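You operate a simulated robot arm through the tools that you are given. There is no shell and no other tool. Be economical: measure what you need, move in short steps, check, and stop when the job is done.

Carry out the task below with a simulated robot arm. There is one attempt and no reset: what you move stays moved.

Task
Set pellets to 300, hulls to 300 and water to 500 ml.
Fine: close the blue air knob first, as the air clamps the dose knobs, and open it again at the end.

The check looks at the end state, three seconds after you hand in, the way a careful person would. Anything else that was tipped, shoved, dropped, spilled or broken makes it a failure.

Robot
A 6-joint arm with a fingered hand, on a carriage that runs on a rail from [-0.763, -0.923] to [0.601, 0.726] (x, y) and turns from -2.566 to 3.229 rad about z. Base frame: it is fixed where the carriage stands at the start and does not move with it; the origin is on the floor, on the carriage's upright axis, x ahead of it, y to its left, z up. Lengths are in m, angles in rad, forces in N, time in s.
Its first joint turns from -2.897 to 2.897 rad. Places, roughly: black water knob [1, 0.3, 1]; blue air knob [0.8, -0.2, 0.9]; blue water knob [0.8, -0.2, 1.4]; hull knob [1, 0.3, 1.1]; pellet knob [1, 0.3, 1.3]; round black knob [0.8, -0.2, 0.8]; small black knob [0.8, -0.2, 1.2]; yellow switch [0.8, -0.2, 1.1]. Payload 4 kg.
The tool frame sits at the grasp point between the pads (the TCP): z along the fingers, y along the line on which they close. The tips reach 0.026 m beyond it. Largest opening 0.132 m; the body of the gripper starts 0.073 m behind the TCP. The gripper is a hand of 4 fingers: y runs from the thumb to the fingers, the wrist lies at [0, 0, -0.239] in the tool frame.
Orientation is told as [roll, pitch, yaw] about the base's x, y, z axes, in that order, counted from this pose: with the fingers straight down and closing along the base's y, the tool's x points along the base's -x, its y along +y and its z along -z.

Tools
- The arm moves only by the tool play_rows. Its argument "increments" is a list that holds one entry, the list of rows, each a list of 6 numbers: the shift along the tool's x, y, z in m, then the turn, a rotation vector about the tool's x, y, z in rad. In form: [[[tx, ty, tz, rx, ry, rz], ...]]. A call has 1 to 12 rows; each row shifts and turns the commanded pose from where the row before left it, along the tool's axes as they then stand. A row lasts 0.2 s, in which the tool goes at most 0.05 m and 0.15 rad; a call with a longer step from one row to the next is refused whole. A pose out of reach is approached as far as the arm can. The call stops where the force on the tool passes 40 N (or 10 N more than at its start, if that is more) or the arm is blocked; 0.2 s more then pass. In this call time passes only in rows, and 0.2 s behind the last. The reply holds the time, the measured pose of the TCP, the force on the tool along the base axes, the opening and the grip force, in the units named above and with some noise, with the torque about the TCP (base axes, N m) and any sound that the robot's microphone picked up.
- Cameras (640 x 400 px; columns grow to the right, rows downward): "scene" is now at [0.3126, 0.1951, 1.4229]; the picture's right is [0.06, -1.00, 0.00], its down [-0.01, -0.00, -1.00] and it looks along [1.00, 0.06, -0.01] (base axes); focal length 214 px, centre (320, 200). "wrist" rides on the gripper at [0.068, 0.002, -0.097] in the tool frame; the picture's right is [-0.03, 1.00, 0.00], its down [-0.82, -0.02, -0.58] and it looks along [-0.58, -0.01, 0.82] (tool axes); focal length 270 px, centre (320, 200). There is no depth. A picture from a camera that has moved, and an enlarged one, comes with that camera's place and axes in the base frame and with its lens.
- grab_frame(camera): a new picture of that camera. No time passes.
- move_column(by): slides the trunk up (or, below 0, down) by that many m; the arm and the scene camera ride with it, the base frame stays. It gives what a move gives, with no picture.
- drive_base(legs): drives the robot by 1 to 6 legs, each [ahead, left, turn to the left] in m, m and rad, along the robot's own axes; the way and the turn of a leg run together, so that a leg with both is an arc; at most 1.5 m and 3.142 rad a leg. The arm and the cameras ride along, it lands a little off, and it stops where it bumps. It keeps to its track: a leg is cut to what the track allows. It gives what a move gives.
- move_fingers(finger1, finger2, finger3, thumb_bend): sets how far each is bent, from 0 (flat) to 1 (curled in); at 0.3 the hand is open as for a grip, at 0.7 the pads meet at the TCP. One left out holds its place. A second passes; each finger stops where it meets its share of the squeeze, and holds until it gets a number again. It is the only way to open and close the hand. It gives what a move gives, with no picture; readings hold the bend of each and the force on the fingers (four entries, about 0 where the hand has none), thumb and palm.
- pan_tilt(pan, tilt): turns the head with the scene camera to pan (to the left, within 2.496 rad either way) and tilt (down, from -0.506 to 1.204), counted from straight ahead of the robot. It gives what a move gives.
- close_up(camera, box): a new picture of the part [left, top, right, bottom] of that camera's present view, enlarged. No time passes.
- sign_off(): hands the job in; it is judged then, once.

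Work in short steps. Places have to be worked out from the pictures, the camera data and where the tool is seen: move nearer, look again, correct. Check each grasp and each placing, and mend what went wrong. You have 120 turns and 90 pictures in all, those below and enlarged ones among them. Open the gripper and draw the arm clear of the work before you hand the job in, unless the task says otherwise; then end with one line.

The tools are called after "Call:" as a command line: name --argument value ..., lists and objects as JSON in quotes. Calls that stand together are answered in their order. play_rows: Moves the arm, as the interface text tells. Its arguments: {"type":"object","properties":{"increments":{"type":"array","items":{"type":"array","items":{"type":"array","items":{"type":"number"}}}}},"required":["increments"]} The other tools are called the same way: move_column (by) slides the trunk up or down; move_fingers (finger1, finger2, finger3, thumb_bend) moves the fingers one by one; drive_base (legs) drives the base; pan_tilt (pan, tilt) turns the head that bears the scene camera; grab_frame (camera) takes a picture; close_up (camera, box) takes an enlarged picture of a part of a camera's view; sign_off () hands the job in.

At the start:

```text
time: 0.0
position: [0.4291, 0.3261, 1.4369]
orientation: [0.0, 0.0, 0.0]
ft_force: [0.4, 0.0, -0.2]
moment: [0.03, 0.0, 0.02]
width: 0.1316
gripper_force: 0.0
shape: jaw
bend: [0.3, 0.3, 0.3, 0.3]
finger forces: [0.0, 0.0, 0.1, 0.1, 0.0, 0.0]
trunk travel left (down, up): [-0.375, 0.253]
robot x, y, heading: [0.0021, 0.0026, 0.001]
head pan, tilt: [0.059, 0.012]
```

scene: 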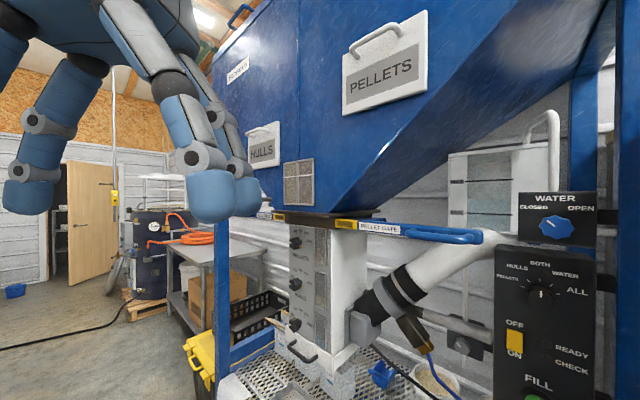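
wrist: 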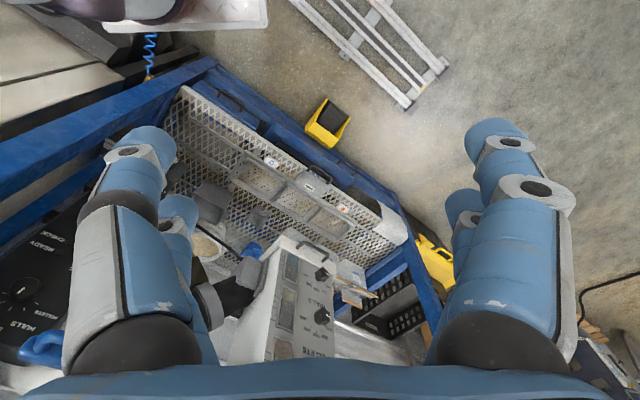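

The pictures show a dosing column with three black knobs and a control panel at right. I look closer at both.

Call:
close_up --camera "scene" --box '[240, 200, 400, 400]'

Call:
close_up --camera "scene" --box '[480, 180, 640, 400]'

Call:
close_up --camera "wrist" --box '[200, 220, 400, 380]'

```text
2.00 times, centred on (320, 300) of scene
camera zoom: at [0.3126, 0.1951, 1.4229], right [0.06, -1.0, 0.0], down [-0.01, 0.0, -1.0], along [1.0, 0.06, -0.01], focal length 429 px, centre (320, 0)
```

zoom: 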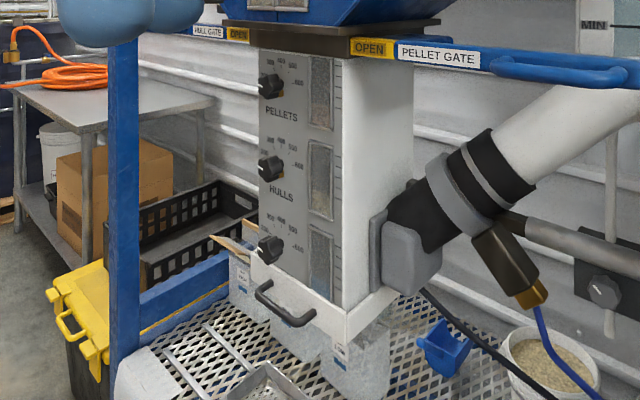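

```text
1.82 times, centred on (560, 290) of scene
camera zoom: at [0.3126, 0.1951, 1.4229], right [0.06, -1.0, 0.0], down [-0.01, 0.0, -1.0], along [1.0, 0.06, -0.01], focal length 390 px, centre (-116, 36)
```

zoom: 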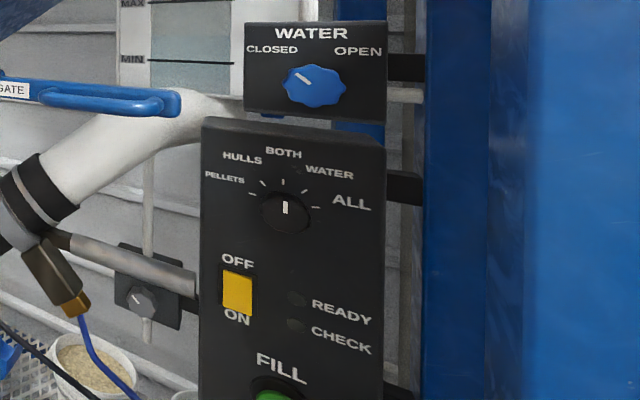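

```text
2.50 times, centred on (300, 300) of wrist
camera zoom: at [0.361, 0.3295, 1.5335], right [0.03, 1.0, 0.0], down [0.82, -0.02, 0.58], along [0.58, -0.01, -0.82], focal length 676 px, centre (370, -50)
```

zoom: 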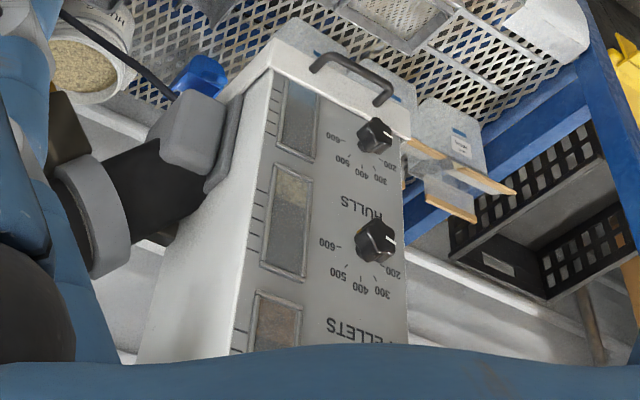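

I need the lower part of the panel with the blue air knob, so I turn the head right and down.

Call:
pan_tilt --pan -0.6 --tilt 0.5

Call:
grab_frame --camera "scene"

```text
time: 1.0
position: [0.432, 0.327, 1.4378]
orientation: [0.0, 0.001, 0.001]
ft_force: [-0.1, 0.1, 0.2]
moment: [-0.01, 0.03, -0.02]
width: 0.1318
gripper_force: 0.1
shape: jaw
bend: [0.3, 0.3, 0.3, 0.3]
finger forces: [0.0, 0.0, 0.0, 0.0, 0.1, 0.0]
trunk travel left (down, up): [-0.375, 0.253]
robot x, y, heading: [0.0017, -0.003, -0.003]
head pan, tilt: [-0.6, 0.499]
```

```text
84 pictures are left
camera scene: at [0.2975, 0.1384, 1.378], right [-0.56, -0.83, 0.0], down [-0.39, 0.27, -0.88], along [0.73, -0.5, -0.48], focal length 214 px, centre (320, 200)
```

scene: 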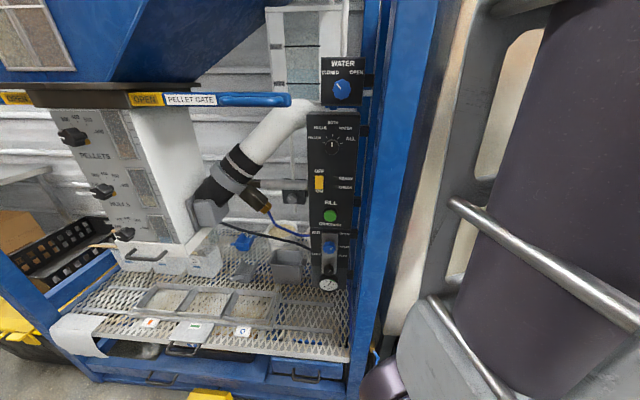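

Call:
close_up --camera "scene" --box '[280, 190, 380, 300]'

Call:
close_up --camera "scene" --box '[290, 50, 390, 190]'

Call:
close_up --camera "scene" --box '[40, 100, 200, 270]'

```text
3.64 times, centred on (330, 245) of scene
camera zoom: at [0.2975, 0.1384, 1.378], right [-0.56, -0.83, 0.0], down [-0.39, 0.27, -0.88], along [0.73, -0.5, -0.48], focal length 780 px, centre (284, 36)
```

zoom: 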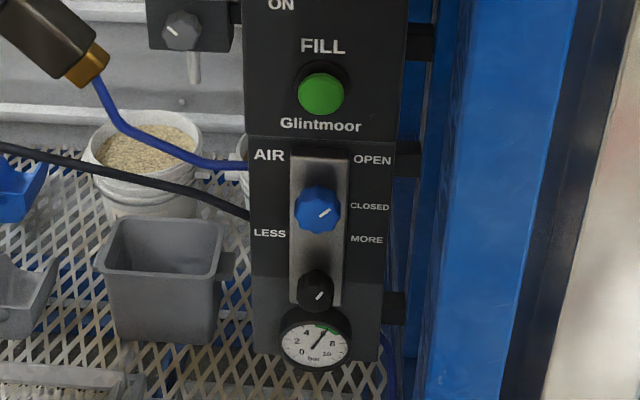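

```text
2.86 times, centred on (340, 120) of scene
camera zoom: at [0.2975, 0.1384, 1.378], right [-0.56, -0.83, 0.0], down [-0.39, 0.27, -0.88], along [0.73, -0.5, -0.48], focal length 613 px, centre (263, 429)
```

zoom: 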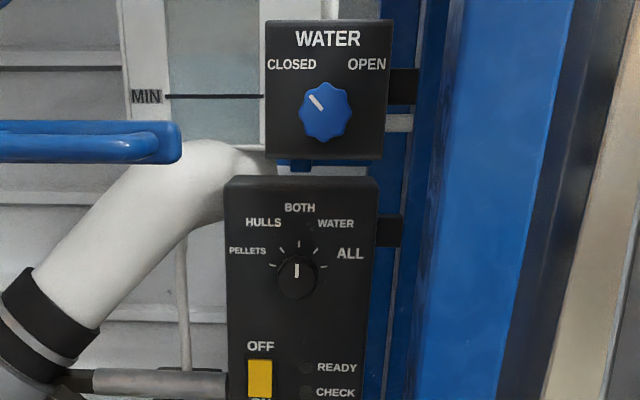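

```text
2.35 times, centred on (120, 185) of scene
camera zoom: at [0.2975, 0.1384, 1.378], right [-0.56, -0.83, 0.0], down [-0.39, 0.27, -0.88], along [0.73, -0.5, -0.48], focal length 505 px, centre (791, 235)
```

zoom: 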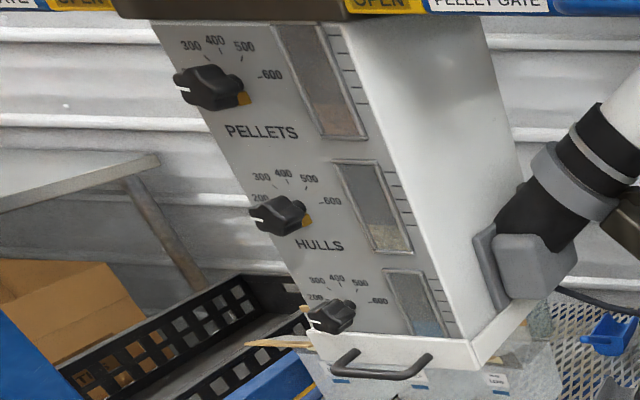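

The air knob points to the right, toward CLOSED or OPEN; I'll check it closer up. Before I slide the base along the rail, I look to the right to see what stands there.

Call:
pan_tilt --pan -1.6 --tilt 0.5

Call:
grab_frame --camera "scene"

```text
time: 2.3
position: [0.4299, 0.3281, 1.436]
orientation: [0.001, -0.001, 0.002]
ft_force: [0.3, 1.2, 0.1]
moment: [-0.01, 0.01, 0.02]
width: 0.132
gripper_force: 0.0
shape: jaw
bend: [0.3, 0.3, 0.3, 0.3]
finger forces: [0.0, 0.0, 0.0, 0.0, 0.0, 0.1]
trunk travel left (down, up): [-0.375, 0.253]
robot x, y, heading: [-0.0009, -0.0034, 0.001]
head pan, tilt: [-1.6, 0.499]
```

```text
80 pictures are left
camera scene: at [0.2198, 0.0988, 1.3779], right [-1.0, 0.03, 0.0], down [0.01, 0.48, -0.88], along [-0.03, -0.88, -0.48], focal length 214 px, centre (320, 200)
```

scene: 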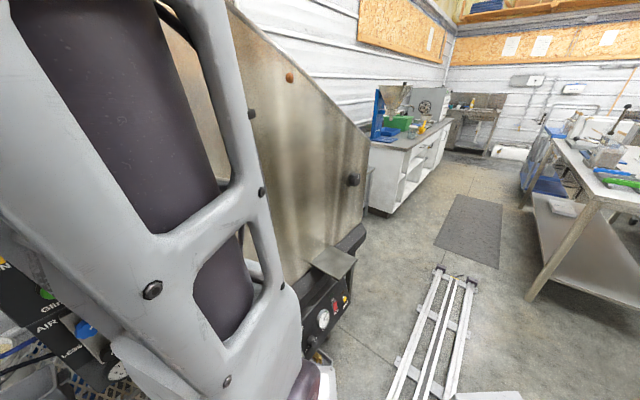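

The rail behind is free. I slide the carriage back along it, which puts the panel more squarely ahead at a comfortable reach.

Call:
drive_base --legs '[[-0.19, -0.23, 0]]'

Call:
pan_tilt --pan 0.0 --tilt 0.35

Call:
grab_frame --camera "scene"

```text
time: 4.3
position: [0.2412, 0.0969, 1.4362]
orientation: [0.0, -0.002, -0.001]
ft_force: [-1.3, -0.5, 0.2]
moment: [-0.03, 0.03, -0.01]
width: 0.1324
gripper_force: 0.1
shape: jaw
bend: [0.3, 0.3, 0.3, 0.3]
finger forces: [0.0, 0.0, 0.0, 0.1, 0.0, 0.0]
trunk travel left (down, up): [-0.375, 0.253]
robot x, y, heading: [-0.1898, -0.2308, -0.004]
head pan, tilt: [-1.6, 0.499]
```

```text
time: 6.0
position: [0.2402, 0.0981, 1.4363]
orientation: [0.001, 0.0, -0.003]
ft_force: [0.6, -1.6, -0.1]
moment: [-0.04, -0.02, 0.03]
width: 0.1319
gripper_force: 0.0
shape: jaw
bend: [0.3, 0.3, 0.3, 0.3]
finger forces: [0.1, 0.1, 0.0, 0.0, 0.1, 0.0]
trunk travel left (down, up): [-0.375, 0.253]
robot x, y, heading: [-0.1902, -0.2295, -0.009]
head pan, tilt: [0.0, 0.351]
```

```text
79 pictures are left
camera scene: at [0.1264, -0.0398, 1.3916], right [0.0, -1.0, 0.0], down [-0.34, 0.0, -0.94], along [0.94, 0.0, -0.34], focal length 214 px, centre (320, 200)
```

scene: 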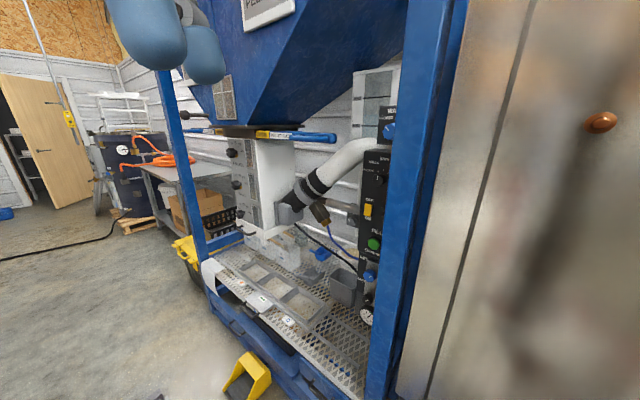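

From two views I place the air knob near (0.775, -0.225, 0.865). The machine front seems to run parallel to the rail, facing about (-0.77, 0.64). I yaw the hand to match and begin pitching it to point forward.

Call:
play_rows --increments '[[[0, 0, 0, 0, 0, 0.138], [0, 0, 0, 0, 0, 0.138], [0, 0, 0, 0, 0, 0.138], [0, 0, 0, 0, 0, 0.138], [0, 0, 0, 0, 0, 0.138], [0, 0, 0, 0, -0.143, 0], [0, 0, 0, 0, -0.143, 0], [0, 0, 0, 0, -0.143, 0], [0, 0, 0, 0, -0.143, 0], [0, 0, 0, 0, -0.143, 0]]]'

Call:
move_column --by -0.2

```text
time: 8.2
position: [0.2644, 0.0876, 1.374]
orientation: [0.003, -0.715, -0.693]
ft_force: [0.4, -0.7, -0.3]
moment: [-0.01, 0.03, 0.03]
width: 0.1319
gripper_force: 0.1
shape: jaw
bend: [0.3, 0.3, 0.3, 0.3]
finger forces: [0.0, 0.0, 0.0, 0.1, 0.0, 0.0]
out of reach, approached as far as the arm can: row 6, 7, 8, 9, 10
trunk travel left (down, up): [-0.375, 0.253]
robot x, y, heading: [-0.1916, -0.2243, -0.003]
head pan, tilt: [0.0, 0.351]
```

```text
time: 10.4
position: [0.2875, 0.089, 1.1725]
orientation: [0.006, -0.711, -0.692]
ft_force: [0.7, 0.4, 0.3]
moment: [0.03, 0.07, -0.01]
width: 0.1319
gripper_force: 0.1
shape: jaw
bend: [0.3, 0.3, 0.3, 0.3]
finger forces: [0.0, 0.0, 0.1, 0.0, 0.0, 0.0]
trunk travel left (down, up): [-0.175, 0.453]
robot x, y, heading: [-0.1864, -0.2276, -0.001]
head pan, tilt: [0.0, 0.351]
```

The arm was short of reach close in. I finish the pitch while moving forward.

Call:
play_rows --increments '[[[-0.03, 0, 0.026, 0, -0.143, 0], [-0.025, 0, 0.03, 0, -0.143, 0], [-0.02, 0, 0.034, 0, -0.143, 0], [-0.015, 0, 0.036, 0, -0.143, 0], [-0.01, 0, 0.038, 0, -0.143, 0], [0, 0, 0.04, 0, -0.141, 0]]]'

Call:
grab_frame --camera "wrist"

Call:
grab_frame --camera "scene"

```text
time: 11.8
position: [0.4688, -0.0597, 1.1641]
orientation: [1.511, -1.568, -2.198]
ft_force: [0.7, -0.2, 0.3]
moment: [0.02, -0.02, -0.02]
width: 0.1324
gripper_force: 0.1
shape: jaw
bend: [0.3, 0.3, 0.3, 0.3]
finger forces: [0.0, 0.1, 0.1, 0.0, 0.1, 0.0]
trunk travel left (down, up): [-0.175, 0.453]
robot x, y, heading: [-0.1906, -0.2294, -0.003]
head pan, tilt: [0.0, 0.351]
```

```text
78 pictures are left
camera wrist: at [0.3946, 0.0022, 1.0957], right [0.64, 0.77, 0.03], down [-0.46, 0.35, 0.82], along [0.62, -0.53, 0.58], focal length 270 px, centre (320, 200)
```

wrist: 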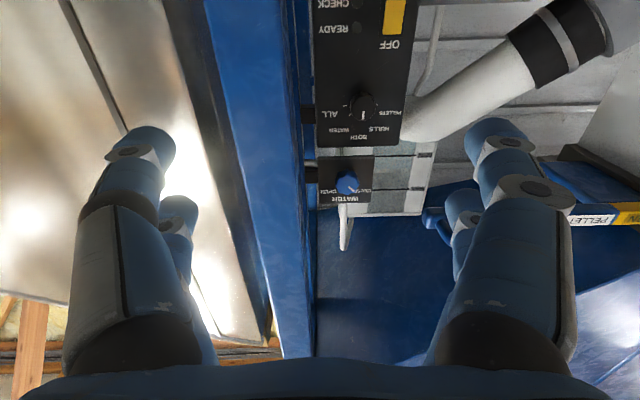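

```text
77 pictures are left
camera scene: at [0.1519, -0.0397, 1.1923], right [0.0, -1.0, 0.0], down [-0.34, 0.0, -0.94], along [0.94, 0.0, -0.34], focal length 214 px, centre (320, 200)
```

scene: 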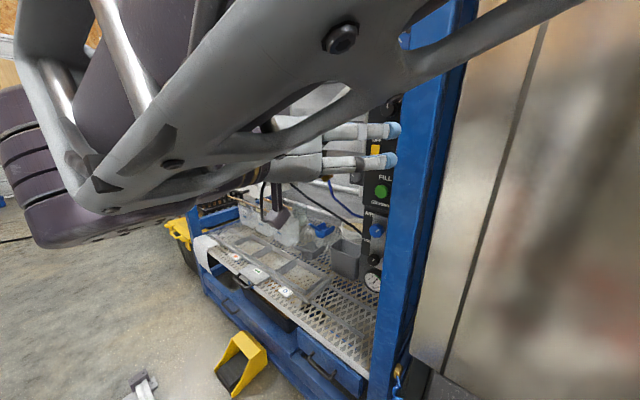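

The wrist ray and the first view agree on the water knob, so the panel plane is about 0.74 m from the rail. The air knob comes out near (0.768, -0.224, 0.867). I lower the hand to its height and move nearer in small rows, with the opening reduced.

Call:
play_rows --increments '[[[0.04, 0.008, 0.0, 0, 0, 0], [0.045, 0.008, 0.0, 0, 0, 0], [0.045, 0.008, 0.0, 0, 0, 0], [0.045, 0.008, 0.0, 0, 0, 0], [0.045, 0.008, 0.02, 0, 0, 0], [0.045, 0.008, 0.02, 0, 0, 0], [0.032, 0.016, 0.02, 0, 0, 0]]]'

Call:
move_fingers --finger1 0.45 --finger2 0.45 --finger3 0.45 --thumb_bend 0.45

Call:
grab_frame --camera "wrist"

Call:
grab_frame --camera "scene"

```text
time: 13.4
position: [0.5527, -0.047, 0.8662]
orientation: [1.057, -1.567, -1.744]
ft_force: [0.1, -0.2, 0.5]
moment: [0.01, 0.01, 0.0]
width: 0.1319
gripper_force: 0.0
shape: jaw
bend: [0.3, 0.3, 0.3, 0.3]
finger forces: [0.1, 0.1, 0.1, 0.1, 0.0, 0.0]
trunk travel left (down, up): [-0.175, 0.453]
robot x, y, heading: [-0.1878, -0.2268, -0.002]
head pan, tilt: [0.0, 0.351]
```

```text
time: 14.4
position: [0.5536, -0.0468, 0.8662]
orientation: [1.018, -1.567, -1.708]
ft_force: [0.1, -0.2, 0.2]
moment: [0.04, 0.02, -0.02]
width: 0.0835
gripper_force: 0.1
shape: fingers
bend: [0.45, 0.45, 0.45, 0.45]
finger forces: [0.0, 0.0, 0.1, 0.1, 0.1, 0.0]
trunk travel left (down, up): [-0.175, 0.453]
robot x, y, heading: [-0.1851, -0.2281, 0.001]
head pan, tilt: [0.0, 0.351]
```

```text
76 pictures are left
camera wrist: at [0.4796, 0.0158, 0.7977], right [0.64, 0.77, 0.03], down [-0.46, 0.35, 0.82], along [0.62, -0.53, 0.58], focal length 270 px, centre (320, 200)
```

wrist: 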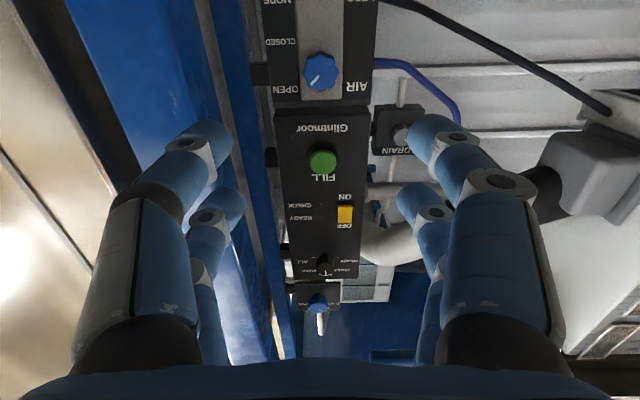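

```text
75 pictures are left
camera scene: at [0.152, -0.0398, 1.1922], right [0.0, -1.0, 0.0], down [-0.34, 0.0, -0.94], along [0.94, 0.0, -0.34], focal length 214 px, centre (320, 200)
```

scene: 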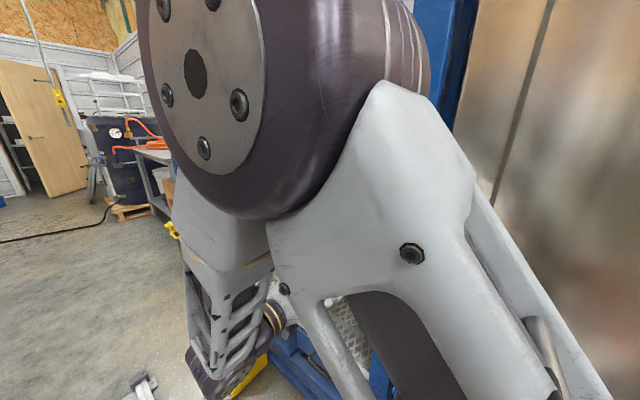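

The wrist camera now sees the air knob clearly (the picture is upside down). I zoom in on its pointer.

Call:
close_up --camera "wrist" --box '[250, 0, 400, 110]'

```text
3.64 times, centred on (325, 55) of wrist
camera zoom: at [0.4796, 0.0158, 0.7977], right [0.64, 0.77, 0.03], down [-0.46, 0.35, 0.82], along [0.62, -0.53, 0.58], focal length 983 px, centre (302, 727)
```

zoom: 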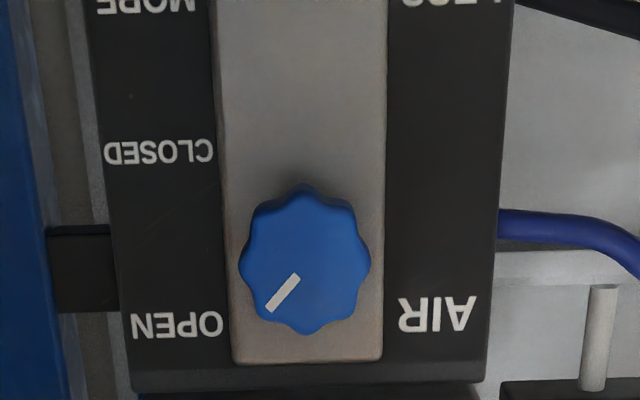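

The air knob points to OPEN, up and right; CLOSED is about 90° clockwise. It has radius ≈0.023 and sits at s≈0.314, z≈0.864. I pre-roll the hand by −45° and advance part way.

Call:
play_rows --increments '[[[0.002, -0.003, 0.03, 0, 0, 0], [0, 0, 0.03, 0, 0, -0.131], [0, 0, 0.03, 0, 0, -0.131], [0, 0, 0.03, 0, 0, -0.131], [0, 0, 0.03, 0, 0, -0.131], [0, 0, 0.03, 0, 0, -0.131], [0, 0, 0.02, 0, 0, -0.131]]]'

Call:
grab_frame --camera "wrist"

```text
time: 16.0
position: [0.7083, -0.1765, 0.8605]
orientation: [-1.568, -0.785, 0.881]
ft_force: [0.0, -0.3, 0.0]
moment: [0.03, 0.0, 0.03]
width: 0.0832
gripper_force: 0.0
shape: fingers
bend: [0.45, 0.45, 0.45, 0.45]
finger forces: [0.1, 0.0, 0.0, 0.0, 0.0, 0.1]
trunk travel left (down, up): [-0.175, 0.453]
robot x, y, heading: [-0.1886, -0.2287, 0.003]
head pan, tilt: [0.0, 0.351]
```

```text
73 pictures are left
camera wrist: at [0.6036, -0.1501, 0.8113], right [0.46, 0.56, -0.69], down [-0.09, 0.8, 0.59], along [0.88, -0.21, 0.42], focal length 270 px, centre (320, 200)
```

wrist: 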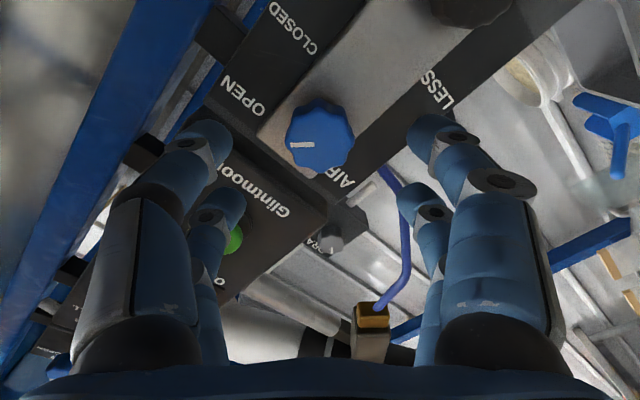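

The hand axis passes through the knob centre. I advance 0.065 m so the pads straddle the knob.

Call:
play_rows --increments '[[[0, 0, 0.025, 0, 0, 0], [0, 0, 0.02, 0, 0, 0], [0, 0, 0.02, 0, 0, 0]]]'

Call:
grab_frame --camera "wrist"

```text
time: 16.8
position: [0.7588, -0.2208, 0.8625]
orientation: [-1.568, -0.787, 0.88]
ft_force: [0.4, -0.5, 0.0]
moment: [-0.01, 0.0, 0.0]
width: 0.0831
gripper_force: 0.1
shape: fingers
bend: [0.45, 0.45, 0.45, 0.45]
finger forces: [0.0, 0.1, 0.0, 0.0, 0.0, 0.0]
trunk travel left (down, up): [-0.175, 0.453]
robot x, y, heading: [-0.1865, -0.2307, -0.001]
head pan, tilt: [0.0, 0.351]
```

```text
72 pictures are left
camera wrist: at [0.6542, -0.1953, 0.8122], right [0.46, 0.56, -0.69], down [-0.09, 0.8, 0.59], along [0.88, -0.21, 0.42], focal length 270 px, centre (320, 200)
```

wrist: 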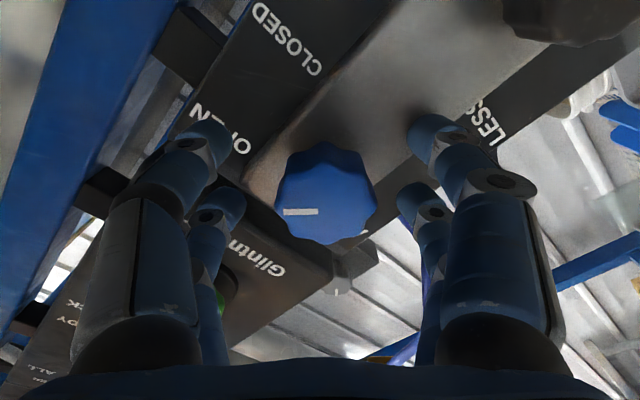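

The cap face sits at the pad plane. I close the fingers on it.

Call:
move_fingers --finger1 0.65 --finger2 0.65 --finger3 0.65 --thumb_bend 0.65

Call:
grab_frame --camera "wrist"

```text
time: 17.8
position: [0.7596, -0.2212, 0.8611]
orientation: [-1.565, -0.79, 0.88]
ft_force: [6.1, -1.2, -2.1]
moment: [0.04, 0.02, 0.0]
width: 0.0243
gripper_force: 5.5
shape: fingers
bend: [0.62, 0.59, 0.61, 0.64]
finger forces: [2.4, 5.2, 2.8, 0.0, 1.3, 0.0]
trunk travel left (down, up): [-0.175, 0.453]
robot x, y, heading: [-0.1888, -0.2317, -0.006]
head pan, tilt: [0.0, 0.351]
```

```text
71 pictures are left
camera wrist: at [0.6543, -0.1952, 0.812], right [0.46, 0.56, -0.69], down [-0.09, 0.8, 0.59], along [0.88, -0.21, 0.42], focal length 270 px, centre (320, 200)
```

wrist: 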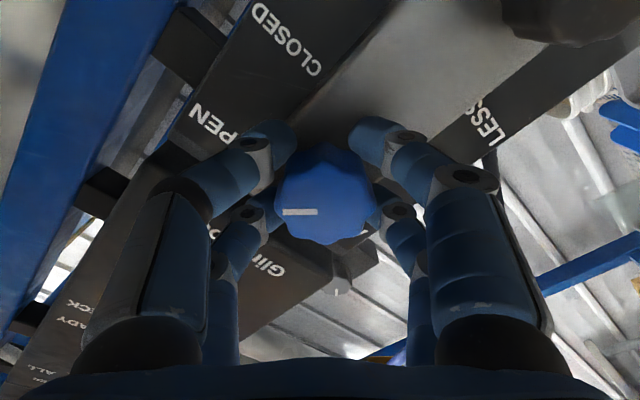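

All digits touch the knob. I turn clockwise in steps.

Call:
play_rows --increments '[[[0, 0, 0, 0, 0, 0.131], [0, 0, 0, 0, 0, 0.131], [0, 0, 0, 0, 0, 0.131], [0, 0, 0, 0, 0, 0.131]]]'

Call:
grab_frame --camera "wrist"

```text
time: 18.8
position: [0.7587, -0.222, 0.8617]
orientation: [-1.557, -1.312, 0.87]
ft_force: [4.2, 1.8, -8.4]
moment: [0.08, 0.18, 0.03]
width: 0.0253
gripper_force: 6.6
shape: fingers
bend: [0.61, 0.59, 0.62, 0.64]
finger forces: [6.1, 3.5, 1.5, 0.0, 2.3, 0.1]
trunk travel left (down, up): [-0.175, 0.453]
robot x, y, heading: [-0.1897, -0.2337, -0.006]
head pan, tilt: [0.0, 0.351]
```

```text
70 pictures are left
camera wrist: at [0.6744, -0.1713, 0.7955], right [0.62, 0.75, -0.23], down [-0.32, 0.51, 0.8], along [0.72, -0.42, 0.56], focal length 270 px, centre (320, 200)
```

wrist: 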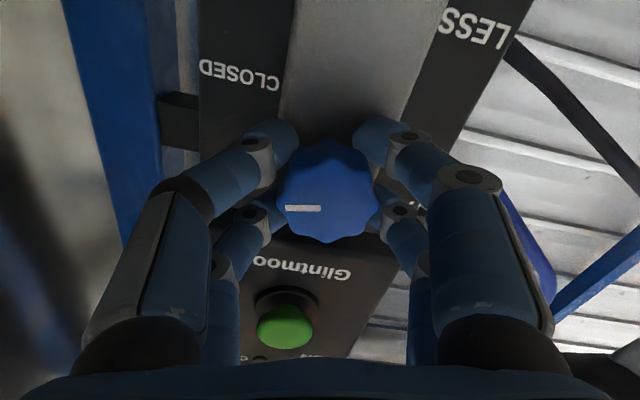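

The knob turns with the hand. I go on clockwise toward CLOSED.

Call:
play_rows --increments '[[[0, 0, 0, 0, 0, 0.131], [0, 0, 0, 0, 0, 0.131], [0, 0, 0, 0, 0, 0.131], [0, 0, 0, 0, 0, 0.131], [0, 0, 0, 0, 0, 0.131], [0, 0, 0, 0, 0, 0.131], [0, 0, 0, 0, 0, 0.131], [0, 0, 0, 0, 0, 0.131]]]'

Call:
grab_frame --camera "wrist"

```text
time: 20.6
position: [0.7597, -0.2209, 0.8625]
orientation: [1.569, -0.78, -2.258]
ft_force: [6.7, 4.7, -7.4]
moment: [0.04, 0.27, 0.12]
width: 0.0288
gripper_force: 9.4
shape: fingers
bend: [0.6, 0.62, 0.63, 0.63]
finger forces: [8.4, 1.8, 2.5, 0.1, 6.1, 0.0]
trunk travel left (down, up): [-0.175, 0.453]
robot x, y, heading: [-0.1867, -0.2305, 0.001]
head pan, tilt: [0.0, 0.351]
```

```text
69 pictures are left
camera wrist: at [0.7173, -0.1204, 0.8167], right [0.44, 0.53, 0.73], down [-0.82, -0.09, 0.56], along [0.36, -0.84, 0.39], focal length 270 px, centre (320, 200)
```

wrist: 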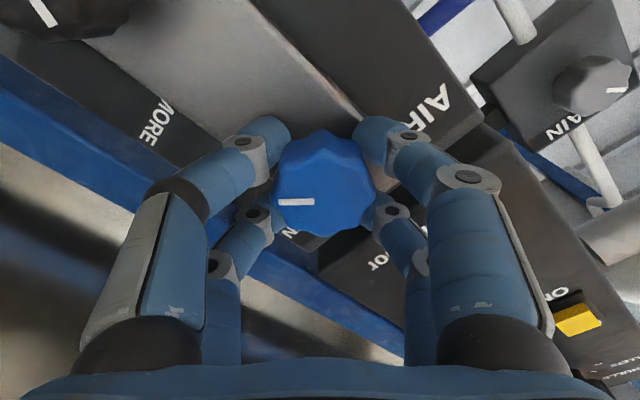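

The knob followed by about 90°. I open the fingers, back off and check it against the labels.

Call:
move_fingers --finger1 0.42 --finger2 0.42 --finger3 0.42 --thumb_bend 0.42

Call:
play_rows --increments '[[[0, 0, -0.03, 0, 0, 0], [0, 0, -0.03, 0, 0, 0], [0, 0, -0.04, 0, 0, -0.131], [0, 0, -0.04, 0, 0, -0.131], [0, 0, -0.04, 0, 0, -0.131], [0, 0, -0.04, 0, 0, -0.131], [0, 0, -0.04, 0, 0, -0.131], [0, 0, -0.04, 0, 0, -0.131]]]'

Call:
close_up --camera "wrist" --box '[230, 0, 400, 130]'

```text
time: 21.6
position: [0.7608, -0.2213, 0.863]
orientation: [1.567, -0.782, -2.258]
ft_force: [0.5, -0.1, -0.9]
moment: [0.0, 0.01, 0.02]
width: 0.0925
gripper_force: 0.0
shape: fingers
bend: [0.42, 0.42, 0.42, 0.42]
finger forces: [0.1, 0.0, 0.0, 0.0, 0.1, 0.0]
trunk travel left (down, up): [-0.175, 0.453]
robot x, y, heading: [-0.1889, -0.2291, -0.002]
head pan, tilt: [0.0, 0.351]
```

```text
time: 23.4
position: [0.5315, -0.0282, 0.8621]
orientation: [0.66, -1.57, -1.351]
ft_force: [0.1, -0.3, -0.7]
moment: [0.0, -0.02, -0.02]
width: 0.093
gripper_force: 0.1
shape: fingers
bend: [0.42, 0.42, 0.42, 0.42]
finger forces: [0.0, 0.0, 0.1, 0.0, 0.0, 0.0]
trunk travel left (down, up): [-0.175, 0.453]
robot x, y, heading: [-0.1911, -0.2283, -0.0]
head pan, tilt: [0.0, 0.351]
```

```text
3.08 times, centred on (315, 65) of wrist
camera zoom: at [0.4566, 0.036, 0.7942], right [0.64, 0.77, 0.03], down [-0.46, 0.35, 0.82], along [0.62, -0.53, 0.58], focal length 832 px, centre (335, 615)
```

zoom: 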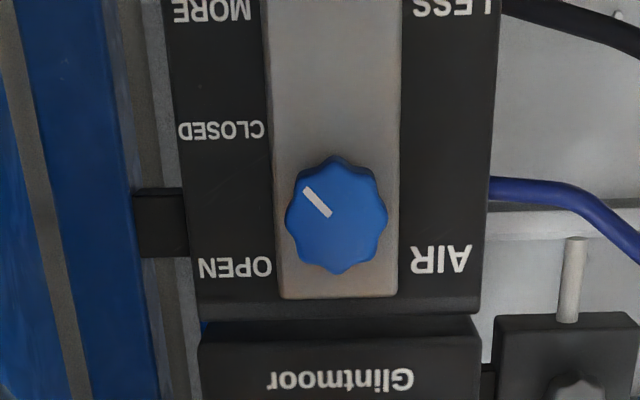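

The pointer now sits at CLOSED. I raise the trunk a little and slide along the rail so the hand faces the dose column, about s≈0.91.

Call:
move_column --by 0.2

Call:
drive_base --legs '[[0.376, 0.455, 0]]'

Call:
grab_frame --camera "wrist"

Call:
grab_frame --camera "scene"

```text
time: 25.6
position: [0.5286, -0.0288, 1.0635]
orientation: [0.932, -1.566, -1.621]
ft_force: [-0.3, 0.2, 0.1]
moment: [-0.02, 0.03, 0.01]
width: 0.0927
gripper_force: 0.1
shape: fingers
bend: [0.42, 0.42, 0.42, 0.42]
finger forces: [0.0, 0.1, 0.1, 0.1, 0.0, 0.0]
trunk travel left (down, up): [-0.375, 0.253]
robot x, y, heading: [-0.1921, -0.2279, -0.001]
head pan, tilt: [0.0, 0.351]
```

```text
time: 29.0
position: [0.9122, 0.4393, 1.0631]
orientation: [1.01, -1.567, -1.694]
ft_force: [0.5, 0.2, -0.1]
moment: [-0.01, -0.02, 0.0]
width: 0.0924
gripper_force: 0.2
shape: fingers
bend: [0.42, 0.42, 0.42, 0.42]
finger forces: [0.0, 0.1, 0.1, 0.1, 0.0, 0.0]
trunk travel left (down, up): [-0.375, 0.253]
robot x, y, heading: [0.1968, 0.2367, 0.004]
head pan, tilt: [0.0, 0.351]
```

```text
67 pictures are left
camera wrist: at [0.8381, 0.5024, 0.9954], right [0.63, 0.77, 0.03], down [-0.46, 0.35, 0.82], along [0.62, -0.53, 0.58], focal length 270 px, centre (320, 200)
```

wrist: 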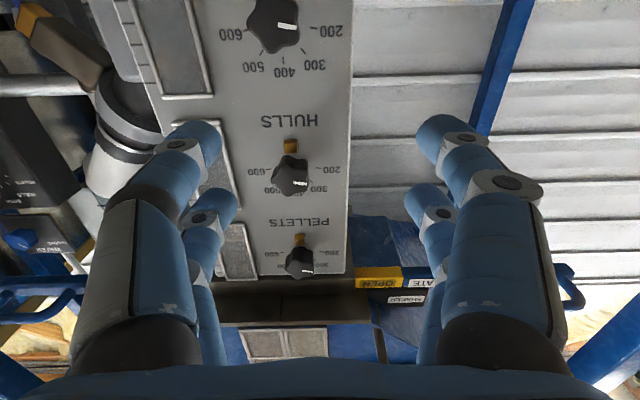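

```text
66 pictures are left
camera scene: at [0.5103, 0.427, 1.3916], right [0.0, -1.0, 0.0], down [-0.34, 0.0, -0.94], along [0.94, 0.0, -0.34], focal length 214 px, centre (320, 200)
```

scene: 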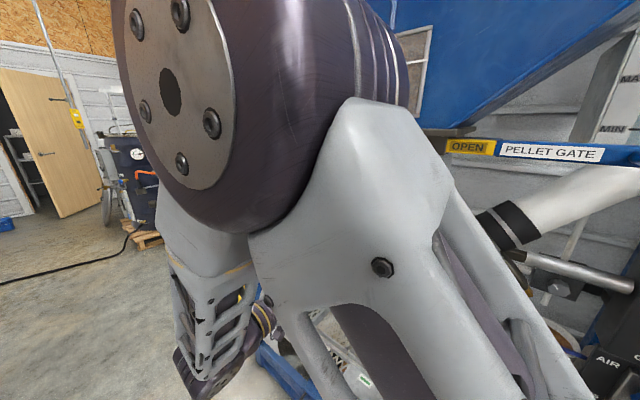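

The column face is square to the hand. I zoom in on the knob scales, and also turn the head right to check the air gauge.

Call:
close_up --camera "wrist" --box '[200, 0, 370, 120]'

Call:
close_up --camera "wrist" --box '[220, 120, 360, 290]'

Call:
pan_tilt --pan -0.8 --tilt 0.6

Call:
grab_frame --camera "scene"

```text
3.33 times, centred on (285, 60) of wrist
camera zoom: at [0.8381, 0.5024, 0.9954], right [0.63, 0.77, 0.03], down [-0.46, 0.35, 0.82], along [0.62, -0.53, 0.58], focal length 901 px, centre (437, 667)
```

zoom: 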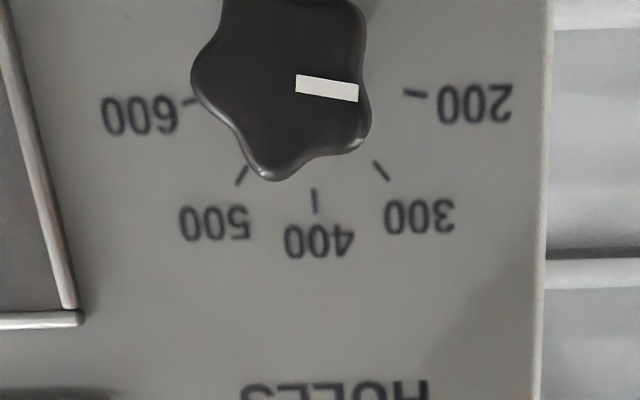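

```text
2.35 times, centred on (290, 205) of wrist
camera zoom: at [0.8381, 0.5024, 0.9954], right [0.63, 0.77, 0.03], down [-0.46, 0.35, 0.82], along [0.62, -0.53, 0.58], focal length 636 px, centre (391, 188)
```

zoom: 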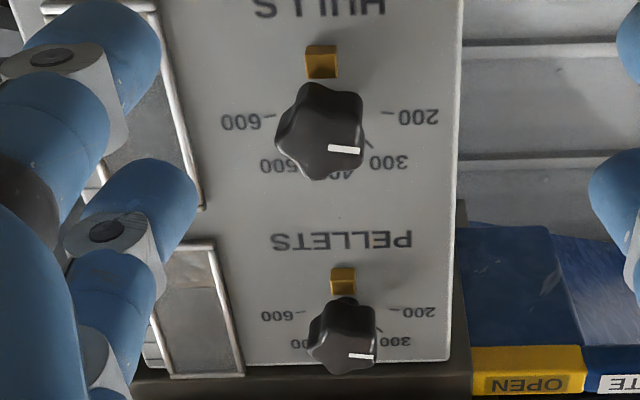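

```text
time: 30.1
position: [0.9123, 0.4402, 1.0631]
orientation: [1.0, -1.568, -1.686]
ft_force: [-0.8, -0.2, 0.6]
moment: [0.02, -0.01, 0.03]
width: 0.0925
gripper_force: 0.0
shape: fingers
bend: [0.42, 0.42, 0.42, 0.42]
finger forces: [0.0, 0.0, 0.0, 0.1, 0.1, 0.0]
trunk travel left (down, up): [-0.375, 0.253]
robot x, y, heading: [0.1925, 0.2372, 0.002]
head pan, tilt: [-0.799, 0.6]
```

```text
63 pictures are left
camera scene: at [0.4791, 0.3636, 1.3688], right [-0.71, -0.7, 0.0], down [-0.4, 0.4, -0.83], along [0.58, -0.59, -0.56], focal length 214 px, centre (320, 200)
```

scene: 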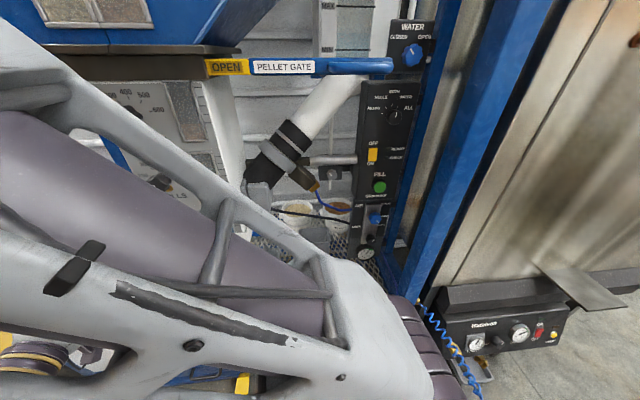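

Call:
close_up --camera "scene" --box '[340, 190, 410, 270]'

```text
5.00 times, centred on (375, 230) of scene
camera zoom: at [0.4791, 0.3636, 1.3688], right [-0.71, -0.7, 0.0], down [-0.4, 0.4, -0.83], along [0.58, -0.59, -0.56], focal length 1072 px, centre (45, 50)
```

zoom: 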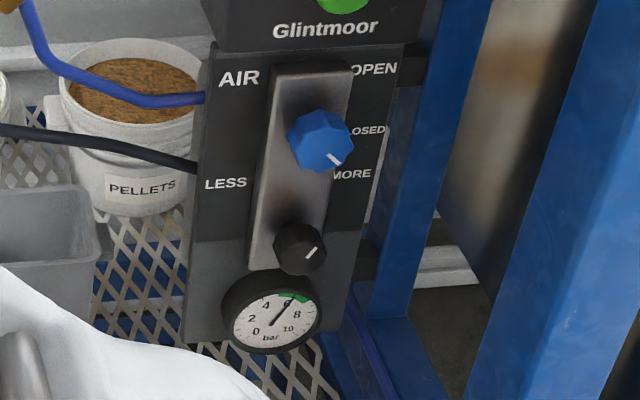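

The air knob is at CLOSED, while the gauge shows the 6 bar supply. The dose knobs all point near 200, and 300 lies about 40° clockwise. I line up with the water knob (s≈0.885, z≈1.0), pre-rolled by −0.35 rad.

Call:
play_rows --increments '[[[0.03, -0.018, 0.0, 0, 0, 0], [0.031, -0.017, 0.0, 0, 0, 0], [0, 0, 0.03, 0, 0, -0.12], [0, 0, 0.03, 0, 0, -0.12], [0, 0, 0.015, 0, 0, -0.11]]]'

Call:
grab_frame --camera "wrist"

```text
time: 31.3
position: [0.9495, 0.3649, 1.0014]
orientation: [-1.566, -1.223, 0.881]
ft_force: [-0.4, 0.8, -0.3]
moment: [-0.02, 0.03, -0.02]
width: 0.093
gripper_force: 0.1
shape: fingers
bend: [0.42, 0.42, 0.42, 0.42]
finger forces: [0.1, 0.0, 0.1, 0.0, 0.1, 0.0]
trunk travel left (down, up): [-0.375, 0.253]
robot x, y, heading: [0.1981, 0.2339, 0.0]
head pan, tilt: [-0.799, 0.6]
```

```text
61 pictures are left
camera wrist: at [0.8602, 0.4104, 0.9369], right [0.6, 0.74, -0.32], down [-0.28, 0.56, 0.78], along [0.75, -0.37, 0.55], focal length 270 px, centre (320, 200)
```

wrist: 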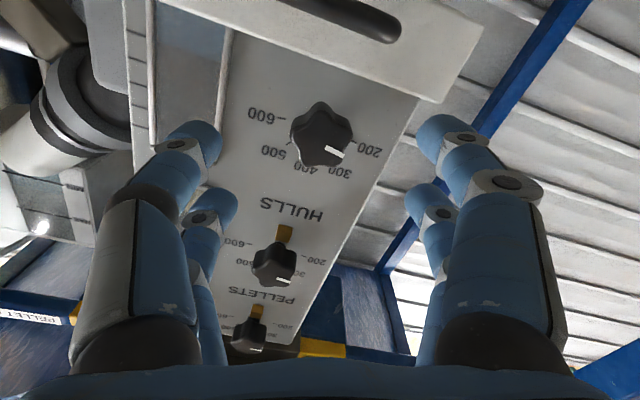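

The axis meets the water knob, about 0.08 m ahead. I advance and then close on it.

Call:
play_rows --increments '[[[0, 0, 0.03, 0, 0, 0], [0, 0, 0.025, 0, 0, 0], [0, 0, 0.025, 0, 0, 0]]]'

Call:
grab_frame --camera "wrist"

```text
time: 32.0
position: [0.9972, 0.3264, 0.9997]
orientation: [-1.557, -1.217, 0.879]
ft_force: [-15.4, 8.4, 0.3]
moment: [0.33, 0.62, 0.75]
width: 0.0931
gripper_force: 8.6
shape: fingers
bend: [0.45, 0.42, 0.42, 0.42]
finger forces: [17.6, 0.1, 0.0, 0.0, 0.1, 0.0]
trunk travel left (down, up): [-0.375, 0.253]
robot x, y, heading: [0.1969, 0.2334, 0.006]
head pan, tilt: [-0.799, 0.6]
stopped in row 3: the force on the tool passed its limit at 52 N (the readings are from after the stop); the commanded pose is now the measured one
```

```text
60 pictures are left
camera wrist: at [0.9074, 0.3706, 0.9357], right [0.59, 0.74, -0.32], down [-0.28, 0.56, 0.78], along [0.75, -0.37, 0.54], focal length 270 px, centre (320, 200)
```

wrist: 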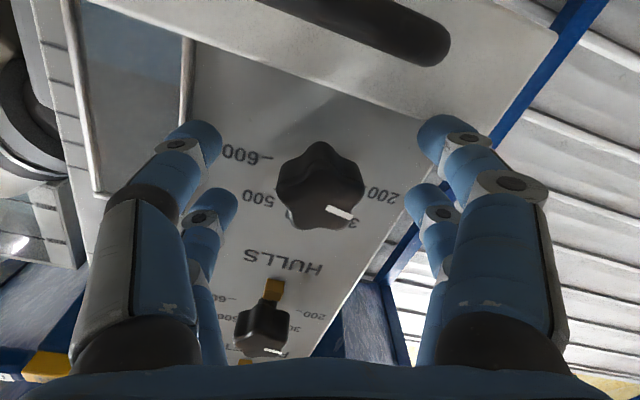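

Finger 1 hit the white lip under the knob. I back off slightly and grip shallower, on the front of the knob only.

Call:
play_rows --increments '[[[0, 0, -0.007, 0, 0, 0]]]'

Call:
move_fingers --finger1 0.6 --finger2 0.6 --finger3 0.6 --thumb_bend 0.6

Call:
grab_frame --camera "wrist"

```text
time: 32.4
position: [0.9935, 0.3306, 0.9999]
orientation: [-1.556, -1.218, 0.875]
ft_force: [0.2, -0.3, 0.6]
moment: [0.01, 0.01, -0.02]
width: 0.093
gripper_force: 0.2
shape: fingers
bend: [0.42, 0.42, 0.42, 0.42]
finger forces: [0.0, 0.1, 0.0, 0.1, 0.0, 0.0]
trunk travel left (down, up): [-0.375, 0.253]
robot x, y, heading: [0.1943, 0.2374, 0.007]
head pan, tilt: [-0.799, 0.6]
```

```text
time: 33.4
position: [0.992, 0.3308, 0.9994]
orientation: [-1.557, -1.217, 0.879]
ft_force: [0.1, -0.2, -0.1]
moment: [-0.02, 0.0, -0.02]
width: 0.0331
gripper_force: 0.6
shape: fingers
bend: [0.6, 0.6, 0.6, 0.6]
finger forces: [0.1, 0.1, 0.2, 0.0, 0.0, 0.0]
trunk travel left (down, up): [-0.375, 0.253]
robot x, y, heading: [0.1984, 0.237, 0.003]
head pan, tilt: [-0.799, 0.6]
```

```text
59 pictures are left
camera wrist: at [0.9032, 0.3744, 0.9351], right [0.59, 0.74, -0.32], down [-0.28, 0.56, 0.78], along [0.75, -0.37, 0.54], focal length 270 px, centre (320, 200)
```

wrist: 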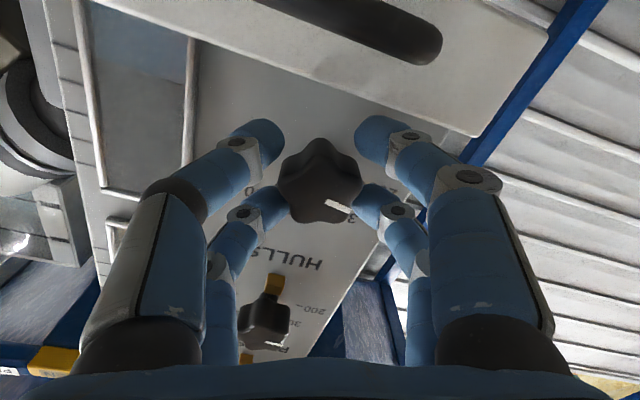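

The fingers just touch the knob. I squeeze a bit more and watch the forces.

Call:
move_fingers --finger1 0.68 --finger2 0.68 --finger3 0.68 --thumb_bend 0.68

Call:
play_rows --increments '[[[0, 0, 0, 0, 0, 0.1], [0, 0, 0, 0, 0, 0.1], [0, 0, 0, 0, 0, 0.1]]]'

Call:
grab_frame --camera "wrist"

```text
time: 34.4
position: [0.9928, 0.3298, 0.9999]
orientation: [-1.556, -1.221, 0.878]
ft_force: [1.5, -1.7, 1.0]
moment: [0.03, -0.02, 0.0]
width: 0.0155
gripper_force: 7.3
shape: fingers
bend: [0.65, 0.61, 0.61, 0.67]
finger forces: [1.7, 4.7, 4.8, 0.1, 2.4, 0.0]
trunk travel left (down, up): [-0.375, 0.253]
robot x, y, heading: [0.1942, 0.2322, 0.005]
head pan, tilt: [-0.799, 0.6]
```

```text
time: 35.2
position: [0.9923, 0.3298, 1.0004]
orientation: [-1.468, -1.52, 0.791]
ft_force: [6.5, -2.3, 1.5]
moment: [-0.01, 0.01, 0.08]
width: 0.0147
gripper_force: 7.9
shape: fingers
bend: [0.65, 0.61, 0.61, 0.67]
finger forces: [2.5, 6.4, 4.4, 0.1, 1.8, 0.1]
trunk travel left (down, up): [-0.375, 0.253]
robot x, y, heading: [0.1961, 0.2349, 0.006]
head pan, tilt: [-0.799, 0.6]
```

```text
58 pictures are left
camera wrist: at [0.916, 0.3906, 0.9313], right [0.63, 0.78, -0.02], down [-0.43, 0.38, 0.82], along [0.65, -0.5, 0.57], focal length 270 px, centre (320, 200)
```

wrist: 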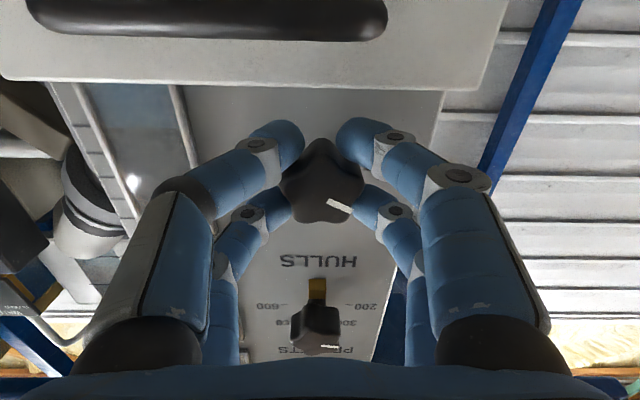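

It turns freely with the hand. I turn the remaining 0.4 rad.

Call:
play_rows --increments '[[[0, 0, 0, 0, 0, 0.1], [0, 0, 0, 0, 0, 0.1], [0, 0, 0, 0, 0, 0.1], [0, 0, 0, 0, 0, 0.1]]]'

Call:
close_up --camera "wrist" --box '[220, 100, 420, 260]'

```text
time: 36.2
position: [0.9933, 0.3309, 0.9985]
orientation: [1.555, -1.221, -2.235]
ft_force: [4.6, 5.5, -5.5]
moment: [0.03, 0.11, 0.21]
width: 0.0152
gripper_force: 9.1
shape: fingers
bend: [0.65, 0.61, 0.62, 0.67]
finger forces: [6.0, 5.4, 3.4, 0.1, 3.4, 0.0]
trunk travel left (down, up): [-0.375, 0.253]
robot x, y, heading: [0.1924, 0.2368, 0.001]
head pan, tilt: [-0.799, 0.6]
```

```text
2.50 times, centred on (320, 180) of wrist
camera zoom: at [0.9334, 0.4115, 0.9367], right [0.59, 0.72, 0.37], down [-0.63, 0.13, 0.76], along [0.51, -0.68, 0.53], focal length 676 px, centre (320, 250)
```

zoom: 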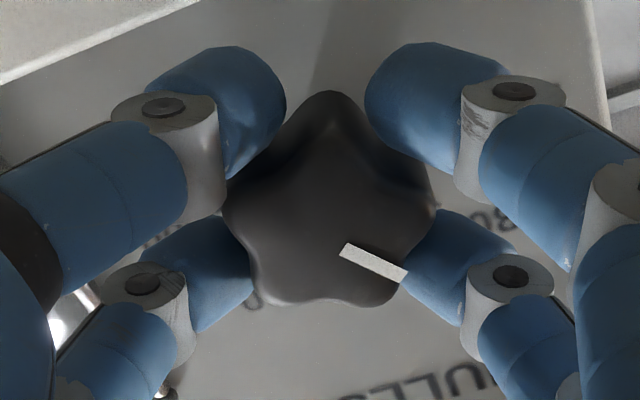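

The pointer should be close to 300. I release, back off and inspect it squarely.

Call:
move_fingers --finger1 0.45 --finger2 0.45 --finger3 0.45 --thumb_bend 0.45

Call:
play_rows --increments '[[[0, 0, -0.03, 0, 0, 0], [0, 0, -0.03, 0, 0, -0.12], [0, 0, -0.03, 0, 0, -0.12], [0.03, 0, -0.02, 0, 0, -0.11], [0.03, 0, 0, 0, 0, 0]]]'

Call:
close_up --camera "wrist" --box '[230, 0, 430, 160]'

```text
time: 37.2
position: [0.9929, 0.3308, 1.0005]
orientation: [1.557, -1.223, -2.237]
ft_force: [0.6, -0.8, 0.1]
moment: [-0.03, 0.01, 0.04]
width: 0.0824
gripper_force: 0.1
shape: fingers
bend: [0.45, 0.45, 0.45, 0.45]
finger forces: [0.0, 0.0, 0.0, 0.0, 0.0, 0.0]
trunk travel left (down, up): [-0.375, 0.253]
robot x, y, heading: [0.1959, 0.2337, 0.007]
head pan, tilt: [-0.799, 0.6]
```

```text
time: 38.4
position: [0.9082, 0.3989, 0.9414]
orientation: [-0.452, -1.567, -0.227]
ft_force: [0.2, 0.4, -0.5]
moment: [0.01, 0.01, 0.04]
width: 0.0823
gripper_force: 0.1
shape: fingers
bend: [0.45, 0.45, 0.45, 0.45]
finger forces: [0.0, 0.0, 0.0, 0.1, 0.0, 0.0]
trunk travel left (down, up): [-0.375, 0.253]
robot x, y, heading: [0.1955, 0.2351, 0.005]
head pan, tilt: [-0.799, 0.6]
```

```text
2.50 times, centred on (330, 80) of wrist
camera zoom: at [0.8335, 0.4618, 0.8736], right [0.63, 0.78, 0.02], down [-0.46, 0.35, 0.82], along [0.63, -0.53, 0.57], focal length 676 px, centre (295, 500)
```

zoom: 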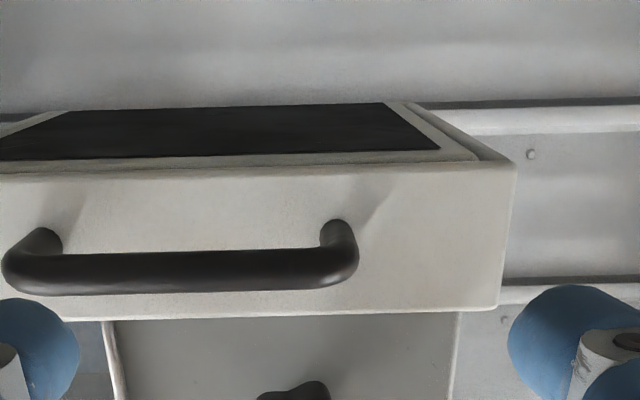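

I'm too low here: the lip hides the knob. I rise so the camera sits level with the knob.

Call:
play_rows --increments '[[[-0.04, 0, -0.01, 0, 0, 0], [-0.04, 0, -0.01, 0, 0, 0], [-0.03, 0, 0, 0, 0, 0]]]'

Call:
close_up --camera "wrist" --box '[230, 0, 430, 160]'

```text
time: 39.2
position: [0.894, 0.4146, 1.0523]
orientation: [-0.483, -1.566, -0.197]
ft_force: [1.1, 0.2, 0.8]
moment: [-0.02, -0.01, -0.05]
width: 0.0825
gripper_force: 0.1
shape: fingers
bend: [0.45, 0.45, 0.45, 0.45]
finger forces: [0.0, 0.1, 0.0, 0.0, 0.0, 0.0]
trunk travel left (down, up): [-0.375, 0.253]
robot x, y, heading: [0.1971, 0.2345, 0.002]
head pan, tilt: [-0.799, 0.6]
```

```text
2.50 times, centred on (330, 80) of wrist
camera zoom: at [0.8196, 0.4772, 0.9842], right [0.63, 0.78, 0.02], down [-0.46, 0.35, 0.82], along [0.63, -0.53, 0.57], focal length 676 px, centre (295, 500)
```

zoom: 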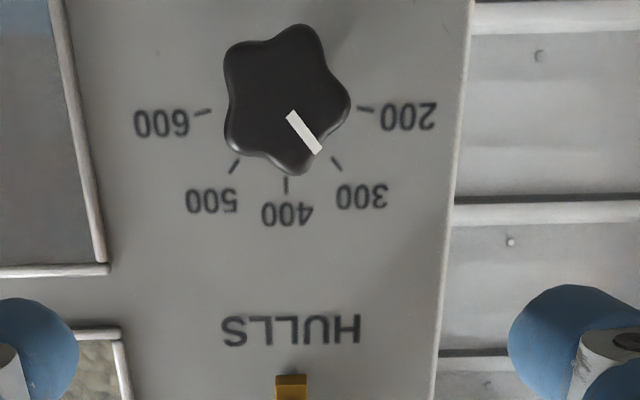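

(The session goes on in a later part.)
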